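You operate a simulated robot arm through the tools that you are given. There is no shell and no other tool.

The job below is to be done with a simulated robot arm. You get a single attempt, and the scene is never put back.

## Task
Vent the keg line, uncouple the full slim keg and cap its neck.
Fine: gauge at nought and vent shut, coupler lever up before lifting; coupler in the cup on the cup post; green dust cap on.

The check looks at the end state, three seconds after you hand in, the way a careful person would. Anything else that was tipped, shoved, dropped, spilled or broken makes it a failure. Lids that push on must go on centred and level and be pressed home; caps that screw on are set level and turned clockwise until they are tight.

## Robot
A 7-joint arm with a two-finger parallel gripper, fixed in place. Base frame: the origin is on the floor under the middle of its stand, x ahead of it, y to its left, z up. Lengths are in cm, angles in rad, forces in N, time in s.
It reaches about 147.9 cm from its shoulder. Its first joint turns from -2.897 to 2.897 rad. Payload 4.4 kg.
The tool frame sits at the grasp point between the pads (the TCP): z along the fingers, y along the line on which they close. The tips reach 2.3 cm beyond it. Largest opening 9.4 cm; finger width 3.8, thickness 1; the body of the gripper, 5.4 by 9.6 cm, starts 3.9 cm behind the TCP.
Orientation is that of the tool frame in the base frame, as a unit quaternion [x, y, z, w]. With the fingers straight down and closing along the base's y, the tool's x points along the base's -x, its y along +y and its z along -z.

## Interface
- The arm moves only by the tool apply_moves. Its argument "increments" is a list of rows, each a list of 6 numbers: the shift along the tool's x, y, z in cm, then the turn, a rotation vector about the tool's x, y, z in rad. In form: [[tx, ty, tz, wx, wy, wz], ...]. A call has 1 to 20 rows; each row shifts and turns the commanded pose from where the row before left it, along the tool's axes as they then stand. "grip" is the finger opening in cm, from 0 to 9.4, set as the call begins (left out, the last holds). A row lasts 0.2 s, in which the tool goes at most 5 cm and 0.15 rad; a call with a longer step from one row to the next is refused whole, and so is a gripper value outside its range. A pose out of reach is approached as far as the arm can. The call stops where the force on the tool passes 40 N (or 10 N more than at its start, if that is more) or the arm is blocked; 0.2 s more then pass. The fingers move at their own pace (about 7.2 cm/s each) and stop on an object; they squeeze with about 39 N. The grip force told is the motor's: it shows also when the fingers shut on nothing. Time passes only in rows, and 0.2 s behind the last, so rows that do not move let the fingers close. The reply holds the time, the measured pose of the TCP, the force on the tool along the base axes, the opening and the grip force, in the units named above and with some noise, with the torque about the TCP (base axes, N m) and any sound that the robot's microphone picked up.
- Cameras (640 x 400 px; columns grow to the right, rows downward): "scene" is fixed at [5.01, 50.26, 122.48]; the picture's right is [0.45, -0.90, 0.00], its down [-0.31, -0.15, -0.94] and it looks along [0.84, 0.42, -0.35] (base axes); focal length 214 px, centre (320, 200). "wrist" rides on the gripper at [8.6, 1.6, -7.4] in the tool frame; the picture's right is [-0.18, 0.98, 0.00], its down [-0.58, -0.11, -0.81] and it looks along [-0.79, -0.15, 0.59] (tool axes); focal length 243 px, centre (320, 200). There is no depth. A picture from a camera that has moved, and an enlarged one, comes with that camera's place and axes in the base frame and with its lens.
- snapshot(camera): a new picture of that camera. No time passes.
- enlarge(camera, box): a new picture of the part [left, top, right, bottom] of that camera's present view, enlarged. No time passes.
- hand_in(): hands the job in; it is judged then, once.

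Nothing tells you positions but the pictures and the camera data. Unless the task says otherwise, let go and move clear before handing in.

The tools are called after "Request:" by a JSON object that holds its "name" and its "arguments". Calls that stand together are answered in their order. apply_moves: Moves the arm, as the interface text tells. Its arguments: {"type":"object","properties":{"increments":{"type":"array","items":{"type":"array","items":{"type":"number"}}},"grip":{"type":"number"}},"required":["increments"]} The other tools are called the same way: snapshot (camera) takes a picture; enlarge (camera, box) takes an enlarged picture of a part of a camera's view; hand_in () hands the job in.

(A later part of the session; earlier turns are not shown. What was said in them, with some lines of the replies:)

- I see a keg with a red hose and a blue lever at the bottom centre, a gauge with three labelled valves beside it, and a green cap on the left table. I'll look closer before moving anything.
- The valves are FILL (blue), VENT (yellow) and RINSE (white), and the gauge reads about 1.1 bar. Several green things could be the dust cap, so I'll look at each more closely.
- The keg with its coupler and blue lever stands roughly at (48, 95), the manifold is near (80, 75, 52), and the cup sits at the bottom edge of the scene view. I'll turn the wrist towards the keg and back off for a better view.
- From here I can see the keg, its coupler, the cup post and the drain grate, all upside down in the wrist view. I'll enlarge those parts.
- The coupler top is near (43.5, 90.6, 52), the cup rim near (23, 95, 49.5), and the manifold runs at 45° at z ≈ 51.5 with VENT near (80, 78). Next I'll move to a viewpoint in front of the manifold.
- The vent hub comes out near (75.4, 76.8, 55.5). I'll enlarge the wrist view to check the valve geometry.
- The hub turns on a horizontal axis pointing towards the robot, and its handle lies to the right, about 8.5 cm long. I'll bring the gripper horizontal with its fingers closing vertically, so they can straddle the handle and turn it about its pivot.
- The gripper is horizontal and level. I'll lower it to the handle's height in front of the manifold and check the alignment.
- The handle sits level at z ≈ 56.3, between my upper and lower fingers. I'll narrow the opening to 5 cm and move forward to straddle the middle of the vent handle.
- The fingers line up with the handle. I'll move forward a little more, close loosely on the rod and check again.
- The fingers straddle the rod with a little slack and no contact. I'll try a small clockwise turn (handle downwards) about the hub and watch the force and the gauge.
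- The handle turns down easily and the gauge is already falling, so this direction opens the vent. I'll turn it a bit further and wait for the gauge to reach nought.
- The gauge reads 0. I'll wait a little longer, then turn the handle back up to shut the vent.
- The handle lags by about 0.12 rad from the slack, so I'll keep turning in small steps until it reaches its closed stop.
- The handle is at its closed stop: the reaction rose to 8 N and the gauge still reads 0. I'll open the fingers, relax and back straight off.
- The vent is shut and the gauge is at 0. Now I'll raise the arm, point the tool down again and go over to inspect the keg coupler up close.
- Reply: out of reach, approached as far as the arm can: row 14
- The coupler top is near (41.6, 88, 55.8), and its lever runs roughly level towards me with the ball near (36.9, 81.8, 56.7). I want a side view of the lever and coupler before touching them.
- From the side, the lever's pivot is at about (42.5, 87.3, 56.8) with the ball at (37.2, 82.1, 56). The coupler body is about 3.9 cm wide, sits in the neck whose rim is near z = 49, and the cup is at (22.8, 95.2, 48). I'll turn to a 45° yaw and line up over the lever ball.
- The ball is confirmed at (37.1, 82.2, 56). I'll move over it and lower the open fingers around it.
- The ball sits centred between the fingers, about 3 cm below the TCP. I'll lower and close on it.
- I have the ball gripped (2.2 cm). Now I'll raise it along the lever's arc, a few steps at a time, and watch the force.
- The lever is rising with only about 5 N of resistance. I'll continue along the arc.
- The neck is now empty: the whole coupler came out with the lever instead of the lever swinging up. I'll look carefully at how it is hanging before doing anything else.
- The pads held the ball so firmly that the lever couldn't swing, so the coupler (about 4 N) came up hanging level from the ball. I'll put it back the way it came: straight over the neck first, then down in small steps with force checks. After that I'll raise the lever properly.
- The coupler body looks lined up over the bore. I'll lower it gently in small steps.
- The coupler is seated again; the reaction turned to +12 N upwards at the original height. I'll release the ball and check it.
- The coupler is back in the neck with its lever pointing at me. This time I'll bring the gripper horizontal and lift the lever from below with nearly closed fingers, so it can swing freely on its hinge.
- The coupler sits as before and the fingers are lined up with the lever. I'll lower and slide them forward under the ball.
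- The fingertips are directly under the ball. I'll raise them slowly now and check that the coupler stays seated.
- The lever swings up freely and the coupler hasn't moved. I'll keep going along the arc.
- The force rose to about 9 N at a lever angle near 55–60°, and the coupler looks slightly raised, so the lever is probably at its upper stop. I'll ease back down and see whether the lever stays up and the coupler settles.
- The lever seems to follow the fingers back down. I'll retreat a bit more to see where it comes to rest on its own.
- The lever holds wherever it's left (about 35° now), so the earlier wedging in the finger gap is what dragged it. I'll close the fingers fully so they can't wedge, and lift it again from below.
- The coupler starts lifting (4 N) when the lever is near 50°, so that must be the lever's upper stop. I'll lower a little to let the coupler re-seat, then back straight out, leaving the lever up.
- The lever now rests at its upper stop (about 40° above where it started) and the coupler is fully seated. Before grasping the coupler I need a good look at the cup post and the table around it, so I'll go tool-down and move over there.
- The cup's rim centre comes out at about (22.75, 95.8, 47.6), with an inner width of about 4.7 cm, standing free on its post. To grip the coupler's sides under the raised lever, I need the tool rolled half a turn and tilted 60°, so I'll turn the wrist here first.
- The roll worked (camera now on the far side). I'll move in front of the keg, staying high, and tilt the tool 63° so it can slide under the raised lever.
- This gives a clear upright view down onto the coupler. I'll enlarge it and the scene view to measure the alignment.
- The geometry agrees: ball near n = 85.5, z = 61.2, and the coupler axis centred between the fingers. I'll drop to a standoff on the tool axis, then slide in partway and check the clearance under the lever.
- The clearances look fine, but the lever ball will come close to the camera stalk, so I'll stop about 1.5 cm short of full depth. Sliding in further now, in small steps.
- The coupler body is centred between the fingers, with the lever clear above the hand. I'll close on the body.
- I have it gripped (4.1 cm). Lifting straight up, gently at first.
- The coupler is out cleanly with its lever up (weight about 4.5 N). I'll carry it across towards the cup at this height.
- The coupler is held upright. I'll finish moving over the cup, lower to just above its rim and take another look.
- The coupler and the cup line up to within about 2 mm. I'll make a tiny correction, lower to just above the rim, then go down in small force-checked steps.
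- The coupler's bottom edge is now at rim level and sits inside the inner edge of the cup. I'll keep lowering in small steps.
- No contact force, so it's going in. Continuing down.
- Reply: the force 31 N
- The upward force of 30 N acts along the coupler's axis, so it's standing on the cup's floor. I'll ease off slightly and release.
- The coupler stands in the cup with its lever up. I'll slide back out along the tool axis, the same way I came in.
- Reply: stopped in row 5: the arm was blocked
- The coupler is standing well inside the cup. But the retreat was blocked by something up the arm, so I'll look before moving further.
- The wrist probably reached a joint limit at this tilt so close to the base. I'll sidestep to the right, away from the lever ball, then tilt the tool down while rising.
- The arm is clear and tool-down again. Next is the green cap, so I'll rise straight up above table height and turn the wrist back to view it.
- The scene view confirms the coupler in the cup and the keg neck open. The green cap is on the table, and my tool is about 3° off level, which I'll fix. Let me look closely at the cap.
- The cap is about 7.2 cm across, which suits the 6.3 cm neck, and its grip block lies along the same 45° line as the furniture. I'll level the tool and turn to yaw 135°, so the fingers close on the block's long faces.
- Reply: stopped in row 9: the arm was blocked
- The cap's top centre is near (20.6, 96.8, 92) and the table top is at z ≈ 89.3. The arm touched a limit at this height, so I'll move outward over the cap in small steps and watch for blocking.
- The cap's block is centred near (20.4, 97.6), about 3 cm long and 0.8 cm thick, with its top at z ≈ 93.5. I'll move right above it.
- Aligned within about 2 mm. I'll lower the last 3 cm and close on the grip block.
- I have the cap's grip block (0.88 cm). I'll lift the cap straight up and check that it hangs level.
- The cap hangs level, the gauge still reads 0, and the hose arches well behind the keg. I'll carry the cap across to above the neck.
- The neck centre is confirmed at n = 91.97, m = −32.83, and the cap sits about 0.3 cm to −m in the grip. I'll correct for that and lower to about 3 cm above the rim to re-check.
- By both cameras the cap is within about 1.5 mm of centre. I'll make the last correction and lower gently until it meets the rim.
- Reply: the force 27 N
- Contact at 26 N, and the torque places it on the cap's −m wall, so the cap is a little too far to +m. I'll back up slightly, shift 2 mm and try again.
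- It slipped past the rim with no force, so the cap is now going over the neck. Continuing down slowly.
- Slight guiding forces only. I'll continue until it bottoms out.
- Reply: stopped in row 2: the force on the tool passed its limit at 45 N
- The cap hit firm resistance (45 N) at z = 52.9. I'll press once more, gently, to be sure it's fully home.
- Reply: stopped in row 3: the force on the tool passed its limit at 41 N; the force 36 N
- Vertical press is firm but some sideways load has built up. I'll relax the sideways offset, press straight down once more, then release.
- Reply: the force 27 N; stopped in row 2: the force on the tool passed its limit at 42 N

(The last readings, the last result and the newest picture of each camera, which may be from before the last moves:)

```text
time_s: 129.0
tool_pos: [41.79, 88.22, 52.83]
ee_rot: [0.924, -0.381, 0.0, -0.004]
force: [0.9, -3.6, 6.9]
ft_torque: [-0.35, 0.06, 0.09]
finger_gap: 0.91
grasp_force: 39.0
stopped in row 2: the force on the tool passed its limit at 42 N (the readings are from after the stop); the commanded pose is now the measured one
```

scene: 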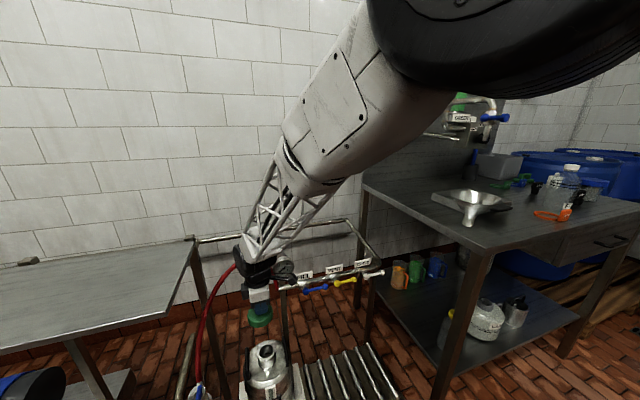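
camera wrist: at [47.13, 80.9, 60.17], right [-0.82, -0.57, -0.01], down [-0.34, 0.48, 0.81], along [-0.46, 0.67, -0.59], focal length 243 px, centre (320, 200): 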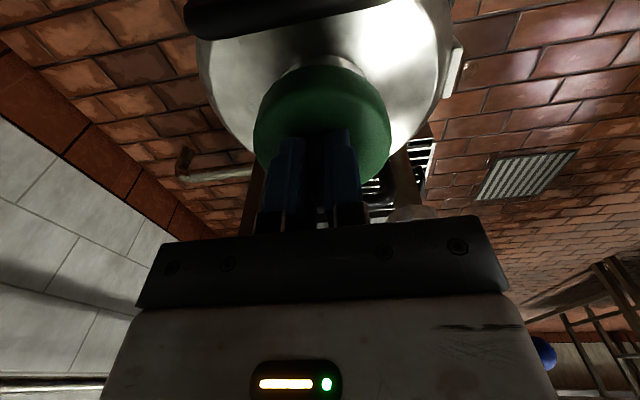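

It's solid at z ≈ 52.85 with no further travel. I'll open the fingers and rise clear to inspect.

Request:
{"name": "apply_moves", "arguments": {"increments": [[0, 0, 0, 0, 0, 0], [0, 0, 0, 0, 0, 0], [0, 0, 0, 0, 0, 0]], "grip": 3.5}}

Request:
{"name": "apply_moves", "arguments": {"increments": [[0, 0, -2, 0, 0, 0], [0, 0, -3, 0, 0, 0], [0, 0, -3, 0, 0, 0], [0, 0, -4, 0, 0, 0]]}}

Request:
{"name": "snapshot", "arguments": {"camera": "wrist"}}

Request:
{"name": "enlarge", "arguments": {"camera": "scene", "box": [240, 320, 300, 380]}}

Request:
{"name": "enlarge", "arguments": {"camera": "wrist", "box": [230, 0, 410, 120]}}

```text
time_s: 129.8
tool_pos: [41.96, 88.3, 52.8]
ee_rot: [0.925, -0.381, 0.001, -0.004]
force: [1.5, 2.8, 9.6]
ft_torque: [-0.01, 0.07, 0.0]
finger_gap: 3.39
grasp_force: 0.0
```

```text
time_s: 130.8
tool_pos: [41.96, 88.0, 64.85]
ee_rot: [0.924, -0.381, 0.0, -0.003]
force: [-0.7, 0.1, -1.6]
ft_torque: [0.01, 0.02, 0.02]
finger_gap: 3.49
grasp_force: 0.0
```

```text
taken
camera wrist: at [47.06, 80.55, 72.1], right [-0.82, -0.57, -0.01], down [-0.34, 0.48, 0.81], along [-0.46, 0.67, -0.59], focal length 243 px, centre (320, 200)
```

wrist: 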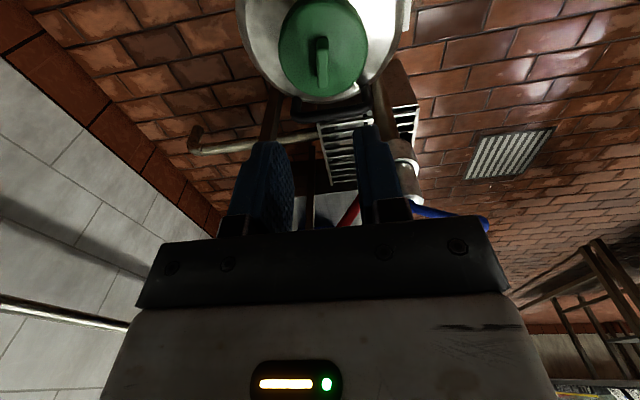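

```text
6.67 times, centred on (270, 350) of scene
camera zoom: at [5.01, 50.26, 122.48], right [0.45, -0.9, 0.0], down [-0.31, -0.15, -0.94], along [0.84, 0.42, -0.35], focal length 1430 px, centre (653, -800)
```

zoom: 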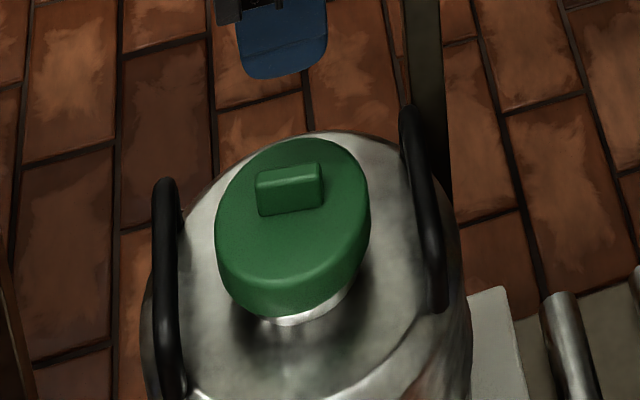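

```text
3.33 times, centred on (320, 60) of wrist
camera zoom: at [47.06, 80.55, 72.1], right [-0.82, -0.57, -0.01], down [-0.34, 0.48, 0.81], along [-0.46, 0.67, -0.59], focal length 809 px, centre (320, 667)
```

zoom: 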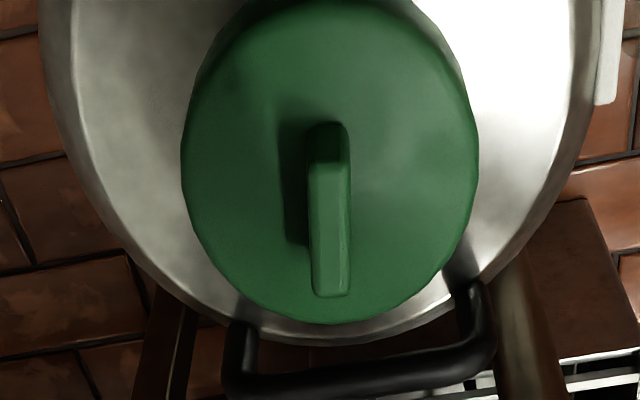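

The cap is on and looks level. To make sure it's home, I'll press straight down on the middle of its block with closed fingers and watch for any movement.

Request:
{"name": "apply_moves", "arguments": {"increments": [[-0.2, 0, 0, 0, 0, 0], [0, 0, 3, 0, 0, 0], [0, 0, 3, 0, 0, 0], [0, 0, 2.5, 0, 0, 0], [0, 0, 0, 0, 0, 0]], "grip": 0}}

Request:
{"name": "apply_moves", "arguments": {"increments": [[0, 0, 0.3, 0, 0, 0], [0, 0, 0.3, 0, 0, 0], [0, 0, 0.2, 0, 0, 0], [0, 0, 0.2, 0, 0, 0], [0, 0, 0.2, 0, 0, 0], [0, 0, 0.2, 0, 0, 0], [0, 0, 0.2, 0, 0, 0]]}}

```text
time_s: 132.0
tool_pos: [41.81, 88.21, 56.23]
ee_rot: [0.924, -0.381, 0.001, -0.003]
force: [-0.4, -0.3, 0.5]
ft_torque: [0.0, 0.01, 0.0]
finger_gap: 0.01
grasp_force: 40.0
```

```text
time_s: 133.6
tool_pos: [41.88, 88.64, 55.24]
ee_rot: [0.925, -0.38, 0.001, -0.006]
force: [0.1, -0.3, 3.3]
ft_torque: [-0.04, -0.06, 0.01]
finger_gap: 0.0
grasp_force: 38.8
stopped in row 7: the force on the tool passed its limit at 44 N (the readings are from after the stop); the commanded pose is now the measured one
```

Solid: contact at the block's top with no give up to 44 N. I'll rise clear, check the cap is level, and review everything else.

Request:
{"name": "apply_moves", "arguments": {"increments": [[0, 0, -2, 0, 0, 0], [0, 0, -4, 0, 0, 0], [0, 0, -4.5, 0, 0, 0], [0, 0, -4.5, 0, 0, 0], [0, 0, -4.5, 0, 0, 0], [0, 0, -4.5, 0, 0, 0], [4.0, 0, 0, 0, 0, 0], [4.0, 0, 0, 0, 0, 0], [4.0, 0, 0, 0, 0, 0]], "grip": 9.4}}

Request:
{"name": "snapshot", "arguments": {"camera": "wrist"}}

Request:
{"name": "snapshot", "arguments": {"camera": "scene"}}

Request:
{"name": "enlarge", "arguments": {"camera": "wrist", "box": [230, 20, 430, 220]}}

Request:
{"name": "enlarge", "arguments": {"camera": "scene", "box": [240, 310, 310, 390]}}

```text
time_s: 135.6
tool_pos: [50.26, 79.86, 78.92]
ee_rot: [0.925, -0.381, 0.001, -0.006]
force: [1.0, -0.6, -0.1]
ft_torque: [0.0, 0.0, -0.02]
finger_gap: 9.41
grasp_force: 0.1
```

```text
taken
camera wrist: at [55.29, 72.44, 86.26], right [-0.82, -0.57, -0.01], down [-0.34, 0.48, 0.81], along [-0.45, 0.67, -0.59], focal length 243 px, centre (320, 200)
```

wrist: 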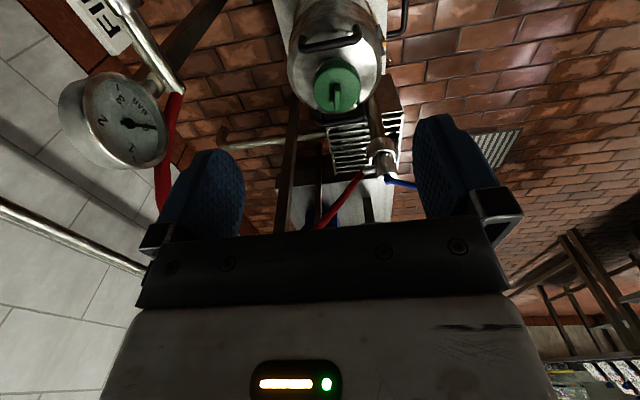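

```text
taken
```

scene: 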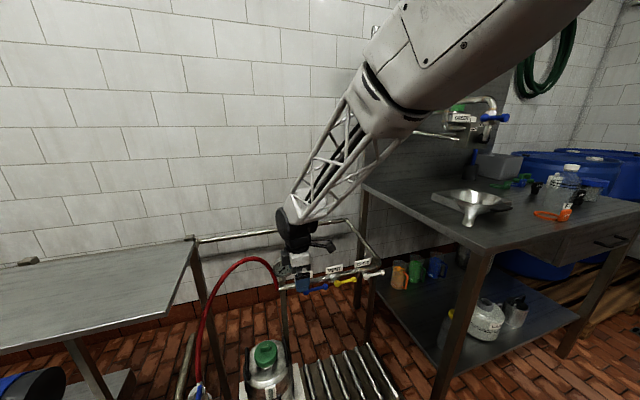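

```text
2.00 times, centred on (330, 120) of wrist
camera zoom: at [55.29, 72.44, 86.26], right [-0.82, -0.57, -0.01], down [-0.34, 0.48, 0.81], along [-0.45, 0.67, -0.59], focal length 485 px, centre (300, 360)
```

zoom: 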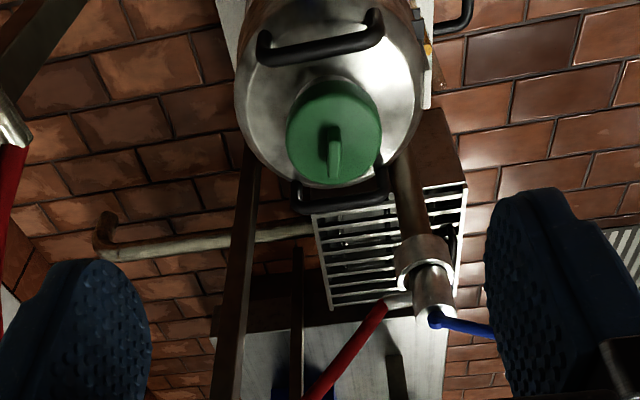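

```text
5.00 times, centred on (275, 350) of scene
camera zoom: at [5.01, 50.26, 122.48], right [0.45, -0.9, 0.0], down [-0.31, -0.15, -0.94], along [0.84, 0.42, -0.35], focal length 1072 px, centre (545, -550)
```

zoom: 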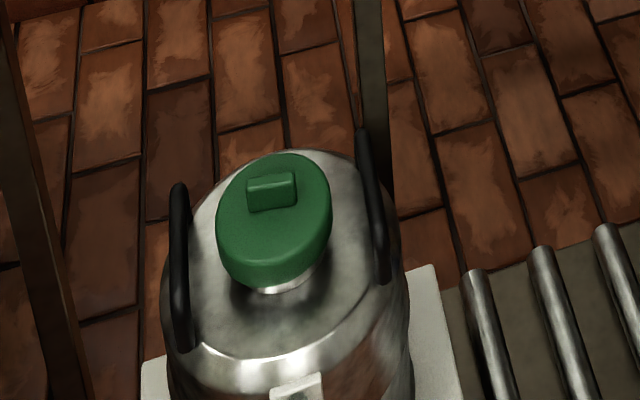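

Request:
{"name": "enlarge", "arguments": {"camera": "wrist", "box": [340, 110, 430, 200]}}

Request:
{"name": "enlarge", "arguments": {"camera": "wrist", "box": [60, 60, 180, 180]}}

Request:
{"name": "enlarge", "arguments": {"camera": "wrist", "box": [280, 30, 400, 130]}}

```text
4.44 times, centred on (385, 155) of wrist
camera zoom: at [55.29, 72.44, 86.26], right [-0.82, -0.57, -0.01], down [-0.34, 0.48, 0.81], along [-0.45, 0.67, -0.59], focal length 1078 px, centre (31, 400)
```

zoom: 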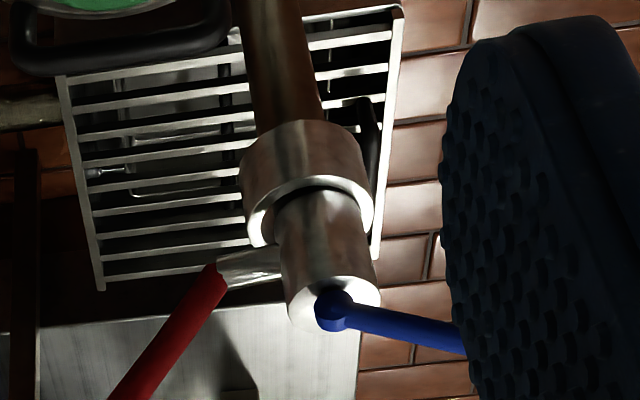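

```text
3.33 times, centred on (120, 120) of wrist
camera zoom: at [55.29, 72.44, 86.26], right [-0.82, -0.57, -0.01], down [-0.34, 0.48, 0.81], along [-0.45, 0.67, -0.59], focal length 809 px, centre (987, 467)
```

zoom: 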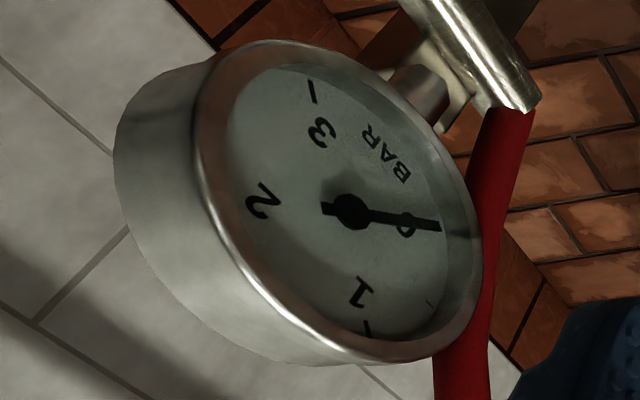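

```text
4.00 times, centred on (340, 80) of wrist
camera zoom: at [55.29, 72.44, 86.26], right [-0.82, -0.57, -0.01], down [-0.34, 0.48, 0.81], along [-0.45, 0.67, -0.59], focal length 970 px, centre (240, 680)
```

zoom: 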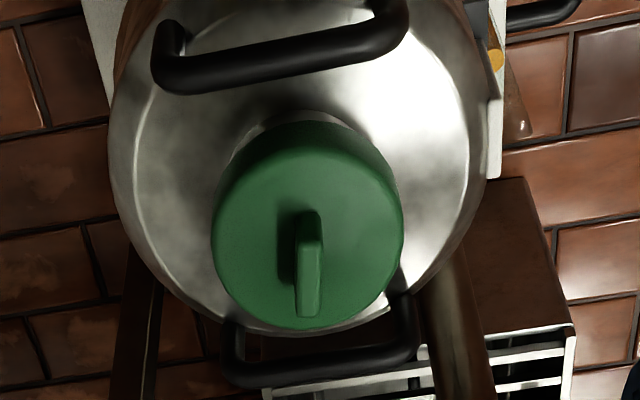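

The gauge reads 0, the coupler is in its cup with the lever up, and the cap looks well seated. I want a level side view to be sure the cap is straight, so I'll go round to the front of the keg with the camera looking horizontally.

Request:
{"name": "apply_moves", "arguments": {"increments": [[0, 4.5, 0, 0, 0, 0], [0, 4.5, 0, 0, 0, 0], [0, 4.5, 0, 0, 0, 0], [0, 4.5, 0, 0, 0, 0], [0, 2.0, 0, 0, 0, 0], [0, 0, 0, 0, 0, 0.1428], [0, 0, 0, 0, 0, 0.1428], [0, 0, 0, 0, 0, 0.1428], [0, 0, 0, 0, 0, 0.1428], [0, 0, 0, 0, 0, 0.1428], [0, 0, 0, 0, 0, 0.1428], [0, 0, 0, 0, 0, 0.1428], [0, 0, 0, 0, 0, 0.1428], [0, 0, 0, 0, 0, 0.1428], [0, 0, 0, 0, 0, 0.1428], [0, 0, 0, 0, 0, 0.1428]]}}

Request:
{"name": "apply_moves", "arguments": {"increments": [[0, 4.0, 2.0, 0, 0, 0], [0, 4.0, 2.0, 0, 0, 0], [0, 4.0, 2.0, 0, 0, 0], [0, 0, 0, 0, -0.128, 0], [0, 0, 0, 0, -0.128, 0], [0, 0, 0, 0, -0.128, 0], [0, 0, 0, 0, -0.128, 0], [0, 0, 0, 0, -0.128, 0]]}}

Request:
{"name": "snapshot", "arguments": {"camera": "wrist"}}

Request:
{"name": "snapshot", "arguments": {"camera": "scene"}}

```text
time_s: 139.0
tool_pos: [36.12, 65.65, 78.84]
ee_rot: [-0.383, 0.924, 0.004, 0.003]
force: [0.1, 0.5, 0.6]
ft_torque: [0.02, -0.01, 0.02]
finger_gap: 9.4
grasp_force: 0.0
```

```text
time_s: 140.8
tool_pos: [27.59, 73.88, 71.31]
ee_rot: [-0.365, 0.877, 0.117, 0.289]
force: [0.1, 0.7, 4.1]
ft_torque: [-0.11, 0.11, -0.05]
finger_gap: 9.42
grasp_force: 0.0
```

```text
taken
camera wrist: at [18.43, 66.84, 71.99], right [-0.59, 0.8, 0.1], down [0.07, -0.08, 0.99], along [0.8, 0.6, -0.01], focal length 243 px, centre (320, 200)
```

wrist: 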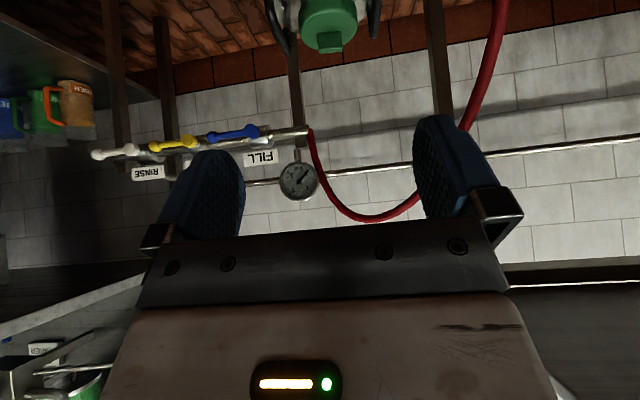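

```text
taken
```

scene: 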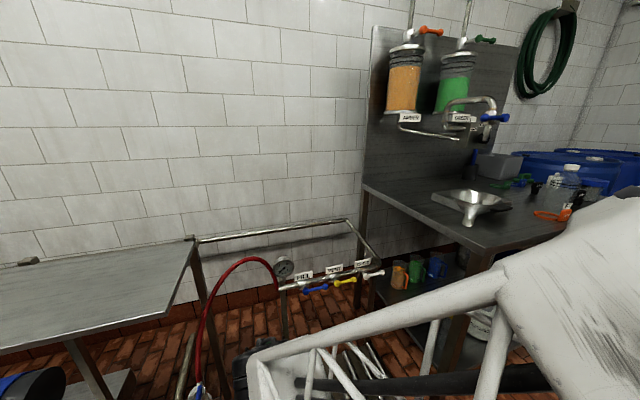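

Request:
{"name": "apply_moves", "arguments": {"increments": [[2.69, 0, 3.61, 0, 0, 0], [2.69, 0, 3.61, 0, 0, 0], [2.69, 0, 3.61, 0, 0, 0], [2.69, 0, 3.61, 0, 0, 0], [0, 0, 0, 0, 0, 0]]}}

Request:
{"name": "snapshot", "arguments": {"camera": "wrist"}}

Request:
{"name": "enlarge", "arguments": {"camera": "wrist", "box": [230, 60, 430, 230]}}

```text
time_s: 142.0
tool_pos: [27.73, 74.38, 54.76]
ee_rot: [-0.364, 0.875, 0.125, 0.295]
force: [0.2, 0.7, 0.1]
ft_torque: [0.01, 0.0, 0.01]
finger_gap: 9.41
grasp_force: 0.1
```

```text
taken
camera wrist: at [18.65, 67.3, 55.41], right [-0.59, 0.8, 0.12], down [0.06, -0.1, 0.99], along [0.8, 0.6, 0.01], focal length 243 px, centre (320, 200)
```

wrist: 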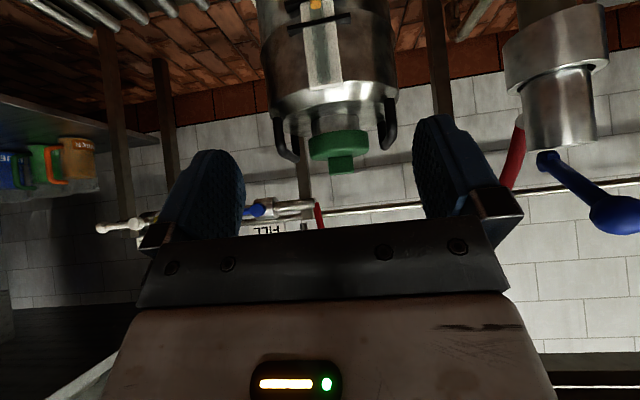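

```text
2.35 times, centred on (330, 145) of wrist
camera zoom: at [18.65, 67.3, 55.41], right [-0.59, 0.8, 0.12], down [0.06, -0.1, 0.99], along [0.8, 0.6, 0.01], focal length 571 px, centre (296, 329)
```

zoom: 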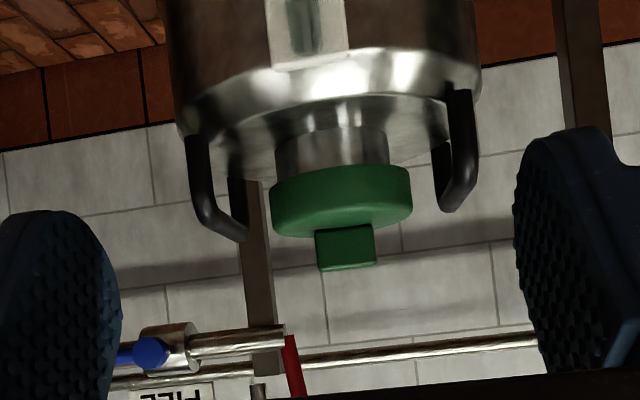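

Seen from the side, the cap is on squarely: its rim is parallel to the keg's top within about 1°. To be thorough I'll make one last firm press from directly above, so I'll go back over it tool-down.

Request:
{"name": "apply_moves", "arguments": {"increments": [[-2.69, 0, -3.61, 0, 0, 0], [-2.69, 0, -3.61, 0, 0, 0], [-2.69, 0, -3.61, 0, 0, 0], [-2.69, 0, -3.61, 0, 0, 0], [0, 0, 0, 0, 0.1278, 0], [0, 0, 0, 0, 0.1278, 0], [0, 0, 0, 0, 0.1278, 0], [0, 0, 0, 0, 0.1278, 0], [0, 0, 0, 0, 0.1278, 0], [-3.9, 0, 0, 0, 0, 0], [-3.9, 0, 0, 0, 0, 0], [-3.9, 0, 0, 0, 0, 0], [-3.9, 0, 0, 0, 0, 0], [-3.9, 0, 0, 0, 0, 0], [0, 0, 0, 0, 0, 0]], "grip": 0}}

Request:
{"name": "snapshot", "arguments": {"camera": "wrist"}}

```text
time_s: 145.2
tool_pos: [41.3, 87.9, 72.99]
ee_rot: [-0.384, 0.923, 0.004, 0.004]
force: [0.8, -0.2, 0.1]
ft_torque: [-0.01, 0.01, 0.0]
finger_gap: 0.0
grasp_force: 38.9
```

```text
taken
camera wrist: at [34.12, 82.77, 80.29], right [-0.57, 0.82, 0.01], down [0.48, 0.33, 0.81], along [0.67, 0.46, -0.58], focal length 243 px, centre (320, 200)
```

wrist: 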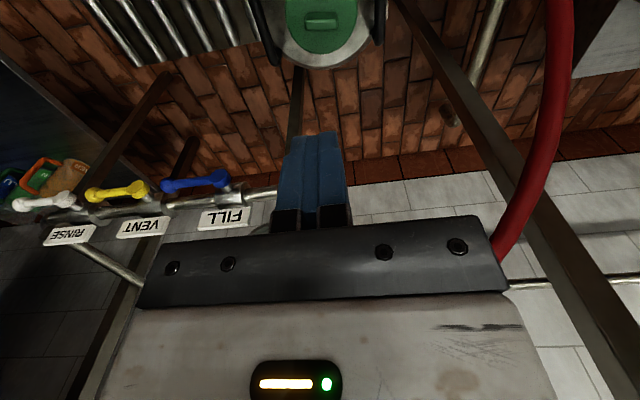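

Request:
{"name": "apply_moves", "arguments": {"increments": [[-0.6, -0.1, 0, 0, 0, 0], [0, 0, 4.0, 0, 0, 0], [0, 0, 4.0, 0, 0, 0], [0, 0, 4.0, 0, 0, 0], [0, 0, 4.0, 0, 0, 0], [0, 0, 0.5, 0, 0, 0], [0, 0, 0, 0, 0, 0]]}}

Request:
{"name": "enlarge", "arguments": {"camera": "scene", "box": [240, 310, 310, 390]}}

Request:
{"name": "snapshot", "arguments": {"camera": "wrist"}}

```text
time_s: 146.8
tool_pos: [41.82, 88.53, 56.5]
ee_rot: [-0.384, 0.923, 0.004, 0.005]
force: [-0.3, -0.1, -0.3]
ft_torque: [0.03, -0.01, -0.01]
finger_gap: 0.02
grasp_force: 39.0
```

```text
5.00 times, centred on (275, 350) of scene
camera zoom: at [5.01, 50.26, 122.48], right [0.45, -0.9, 0.0], down [-0.31, -0.15, -0.94], along [0.84, 0.42, -0.35], focal length 1072 px, centre (545, -550)
```

zoom: 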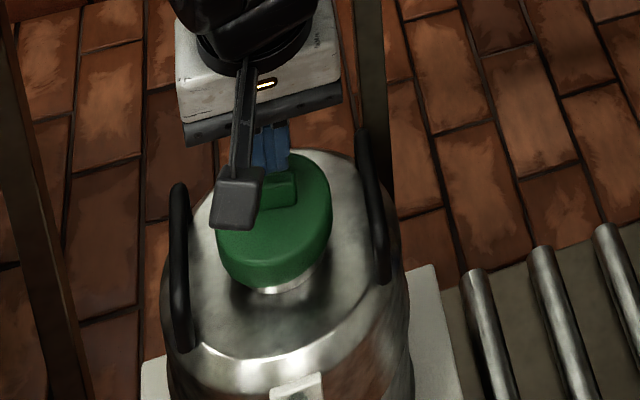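

```text
taken
camera wrist: at [34.75, 83.32, 63.79], right [-0.57, 0.82, 0.01], down [0.48, 0.33, 0.81], along [0.67, 0.46, -0.58], focal length 243 px, centre (320, 200)
```

wrist: 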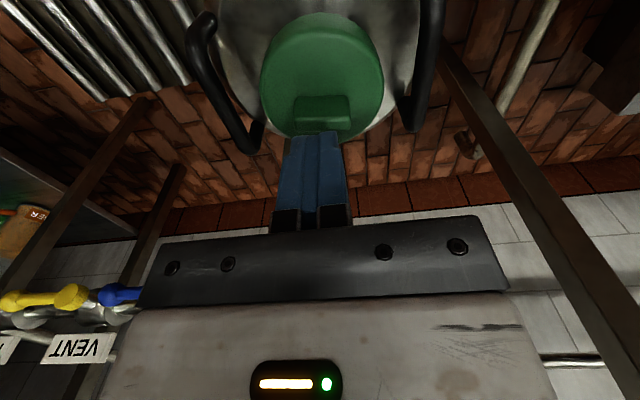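

Request:
{"name": "apply_moves", "arguments": {"increments": [[0, 0, 0.4, 0, 0, 0], [0, 0, 0.4, 0, 0, 0], [0, 0, 0.2, 0, 0, 0], [0, 0, 0.2, 0, 0, 0], [0, 0, 0.1, 0, 0, 0], [0, 0, 0.1, 0, 0, 0], [0, 0, 0, 0, 0, 0]]}}

Request:
{"name": "apply_moves", "arguments": {"increments": [[0, 0, 0.1, 0, 0, 0], [0, 0, 0.1, 0, 0, 0], [0, 0, 0, 0, 0, 0]]}}

```text
time_s: 148.4
tool_pos: [41.95, 88.58, 55.12]
ee_rot: [-0.384, 0.923, 0.004, 0.006]
force: [-0.2, 0.3, 0.8]
ft_torque: [0.0, 0.01, 0.04]
finger_gap: 0.0
grasp_force: 39.1
```

```text
time_s: 149.2
tool_pos: [42.02, 88.5, 55.12]
ee_rot: [-0.385, 0.923, 0.005, 0.005]
force: [-4.0, -3.5, 28.0]
ft_torque: [-0.24, 0.19, -0.02]
finger_gap: 0.0
grasp_force: 38.7
```

Request:
{"name": "apply_moves", "arguments": {"increments": [[0, 0, 0.06, 0, 0, 0], [0, 0, 0, 0, 0, 0]]}}

Request:
{"name": "apply_moves", "arguments": {"increments": [[0, 0, 0.05, 0, 0, 0], [0, 0, 0, 0, 0, 0]]}}

```text
time_s: 149.6
tool_pos: [42.0, 88.72, 55.27]
ee_rot: [-0.384, 0.923, 0.003, 0.006]
force: [-2.4, -4.8, 9.7]
ft_torque: [-0.15, 0.09, 0.02]
finger_gap: 0.0
grasp_force: 38.9
stopped in row 2: the force on the tool passed its limit at 41 N (the readings are from after the stop); the commanded pose is now the measured one
```

```text
time_s: 150.2
tool_pos: [42.05, 88.73, 55.24]
ee_rot: [-0.385, 0.923, 0.005, 0.005]
force: [0.5, -6.4, 20.9]
ft_torque: [-0.3, 0.06, 0.1]
finger_gap: 0.0
grasp_force: 38.7
```

It takes 41 N with no movement at all, so the cap is home. I'll rise clear, back away to an open pose and do a final check of everything.

Request:
{"name": "apply_moves", "arguments": {"increments": [[0, 0, -1.0, 0, 0, 0], [0, 0, -3.0, 0, 0, 0], [0, 0, -4.5, 0, 0, 0], [0, 0, -4.5, 0, 0, 0], [0, 0, -4.5, 0, 0, 0], [4.5, 0, 0, 0, 0, 0], [4.5, -1, -2, 0, 0, 0], [4.0, -2, -2, 0, 0, 0], [3.0, -3, -2, 0, 0, 0], [0, -4, -2, 0, 0, 0], [0, -4, -2, 0, 0, 0], [0, -4, -2, 0, 0, 0], [0, -4, -2, 0, 0, 0], [0, 0, 0, 0, 0, 0]]}}

Request:
{"name": "snapshot", "arguments": {"camera": "scene"}}

Request:
{"name": "enlarge", "arguments": {"camera": "scene", "box": [180, 310, 320, 400]}}

Request:
{"name": "enlarge", "arguments": {"camera": "scene", "box": [260, 240, 400, 320]}}

Request:
{"name": "snapshot", "arguments": {"camera": "wrist"}}

```text
refused: row 7 steps farther than a row can; nothing moved
```

```text
taken
```

scene: 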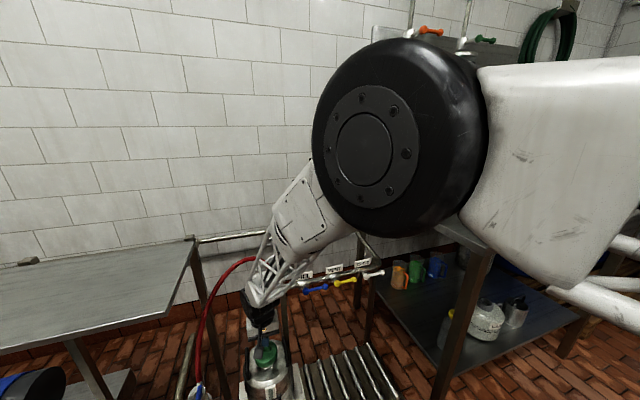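

```text
4.44 times, centred on (250, 355) of scene
camera zoom: at [5.01, 50.26, 122.48], right [0.45, -0.9, 0.0], down [-0.31, -0.15, -0.94], along [0.84, 0.42, -0.35], focal length 953 px, centre (631, -489)
```

zoom: 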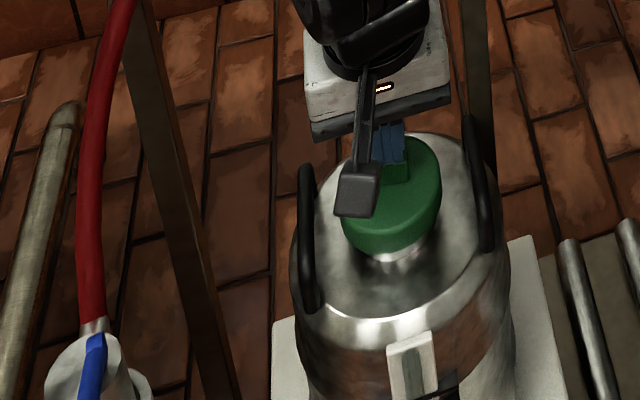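

```text
4.57 times, centred on (330, 280) of scene
camera zoom: at [5.01, 50.26, 122.48], right [0.45, -0.9, 0.0], down [-0.31, -0.15, -0.94], along [0.84, 0.42, -0.35], focal length 980 px, centre (274, -166)
```

zoom: 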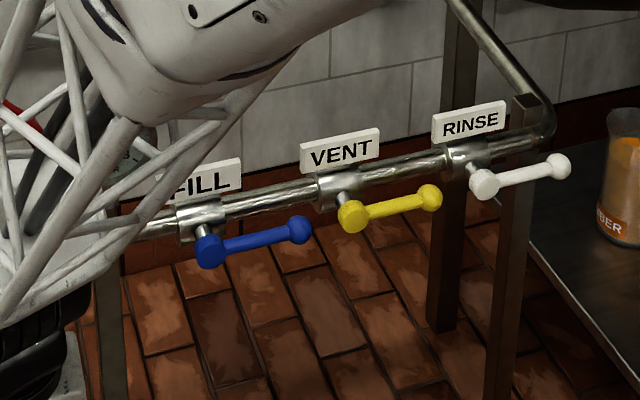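

```text
taken
camera wrist: at [34.85, 83.5, 62.37], right [-0.57, 0.82, 0.01], down [0.48, 0.32, 0.81], along [0.67, 0.47, -0.58], focal length 243 px, centre (320, 200)
```

wrist: 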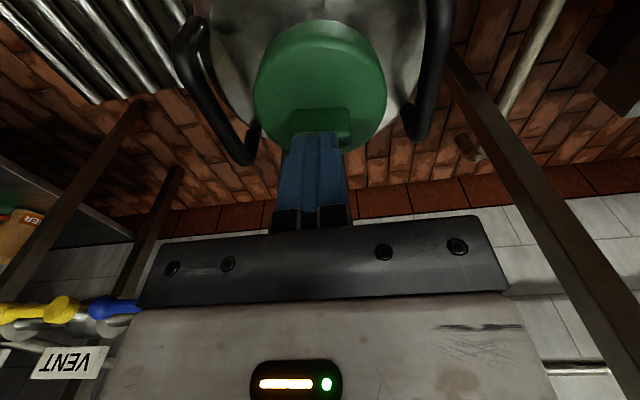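

One row was too long, so nothing moved. Retrying with shorter steps.

Request:
{"name": "apply_moves", "arguments": {"increments": [[0, 0, -1.0, 0, 0, 0], [0, 0, -3.0, 0, 0, 0], [0, 0, -4.5, 0, 0, 0], [0, 0, -4.5, 0, 0, 0], [0, 0, -4.5, 0, 0, 0], [4.5, 0, 0, 0, 0, 0], [4.0, 0, -2, 0, 0, 0], [4.0, -1, -2, 0, 0, 0], [3.0, -2, -2, 0, 0, 0], [0, -4, -2, 0, 0, 0], [0, -4, -2, 0, 0, 0], [0, -4, -2, 0, 0, 0], [0, -4, -2, 0, 0, 0], [0, 0, 0, 0, 0, 0]]}}

Request:
{"name": "snapshot", "arguments": {"camera": "scene"}}

Request:
{"name": "enlarge", "arguments": {"camera": "scene", "box": [180, 310, 320, 400]}}

Request:
{"name": "enlarge", "arguments": {"camera": "scene", "box": [260, 240, 400, 320]}}

Request:
{"name": "snapshot", "arguments": {"camera": "wrist"}}

```text
time_s: 153.2
tool_pos: [44.13, 63.96, 86.47]
ee_rot: [-0.384, 0.923, 0.004, 0.005]
force: [0.9, 0.4, -0.3]
ft_torque: [0.02, 0.0, -0.01]
finger_gap: 0.01
grasp_force: 38.8
```

```text
taken
```

scene: 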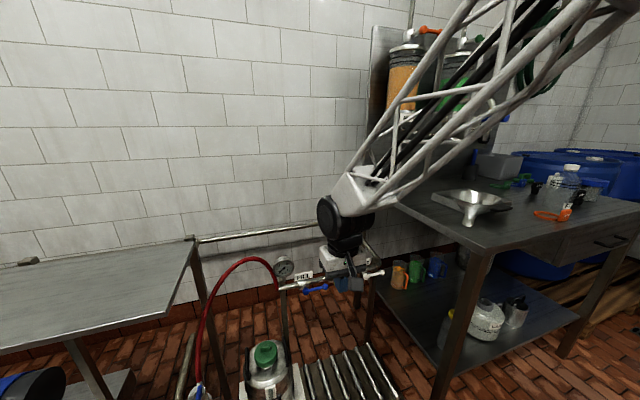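

```text
4.44 times, centred on (250, 355) of scene
camera zoom: at [5.01, 50.26, 122.48], right [0.45, -0.9, 0.0], down [-0.31, -0.15, -0.94], along [0.84, 0.42, -0.35], focal length 953 px, centre (631, -489)
```

zoom: 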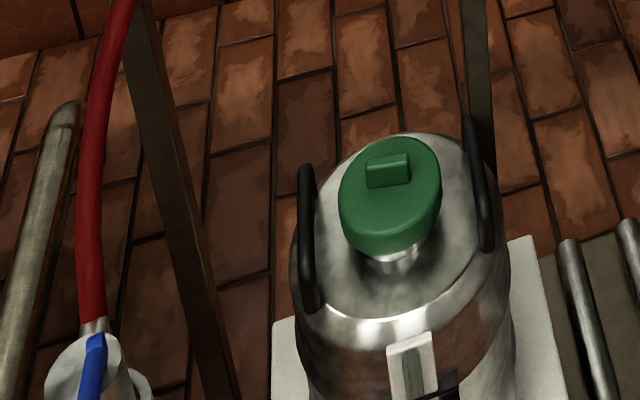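

```text
4.57 times, centred on (330, 280) of scene
camera zoom: at [5.01, 50.26, 122.48], right [0.45, -0.9, 0.0], down [-0.31, -0.15, -0.94], along [0.84, 0.42, -0.35], focal length 980 px, centre (274, -166)
```

zoom: 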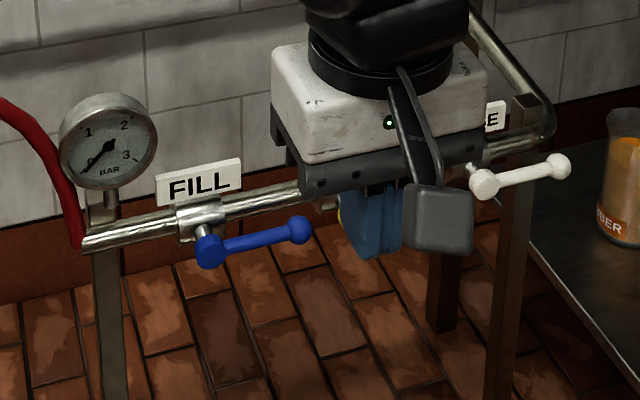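

```text
taken
camera wrist: at [37.02, 58.63, 93.7], right [-0.57, 0.82, 0.01], down [0.48, 0.33, 0.81], along [0.67, 0.46, -0.58], focal length 243 px, centre (320, 200)
```

wrist: 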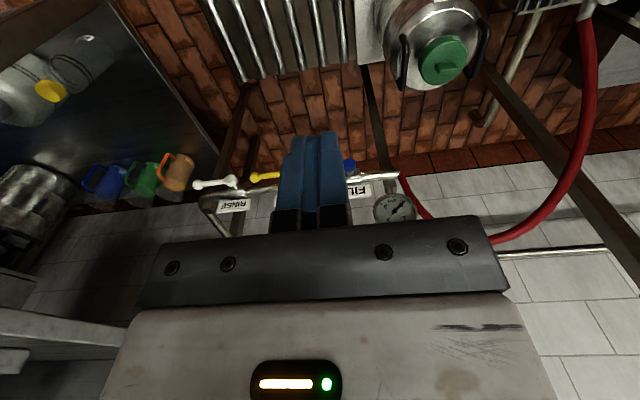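

The final check matches the task:
- **Vent and gauge:** the gauge reads 0 and the vent handle is back at its shut position.
- **Coupler:** it stands in the cup on the post with its lever up.
- **Cap:** the green cap sits level and pressed home on the keg neck.
- **Arm:** the gripper is empty and clear.

I'm handing in.

Request:
{"name": "hand_in", "arguments": {}}

```text
The job is handed in.
```

The job is handed in. One step went wrong along the way: the coupler came out of the neck once with its lever still down.

- **Vent and gauge:** I opened the vent until the gauge read 0, then turned its handle back to the closed stop. The gauge still read 0 in the last picture.
- **Coupler:** on my first try I gripped the lever ball too firmly to let it swing, so the whole coupler lifted out before the lever was up. The line was already at zero pressure, and I saw nothing spill. I set the coupler back in the neck and raised the lever to its upper stop, about 40° above where it started. While I raised the lever, the coupler also rose about 1 cm in the neck and settled back. I then lifted it out properly and stood it in the cup. If the check goes by the first lift rather than the last, this could count against the job.
- **Green dust cap:** it is on the keg neck, level within about 1–1.5° in the side view from the front. I pressed it down with up to about 45 N, and it did not move any further.
- **Other items:** I saw nothing else knocked, moved or dropped. The arm itself reported being blocked twice. I took the first, while backing away from the cup, for a joint limit. I never found the cause of the second, near the table. There was no force on the tool either time. The gripper is empty and clear of everything.
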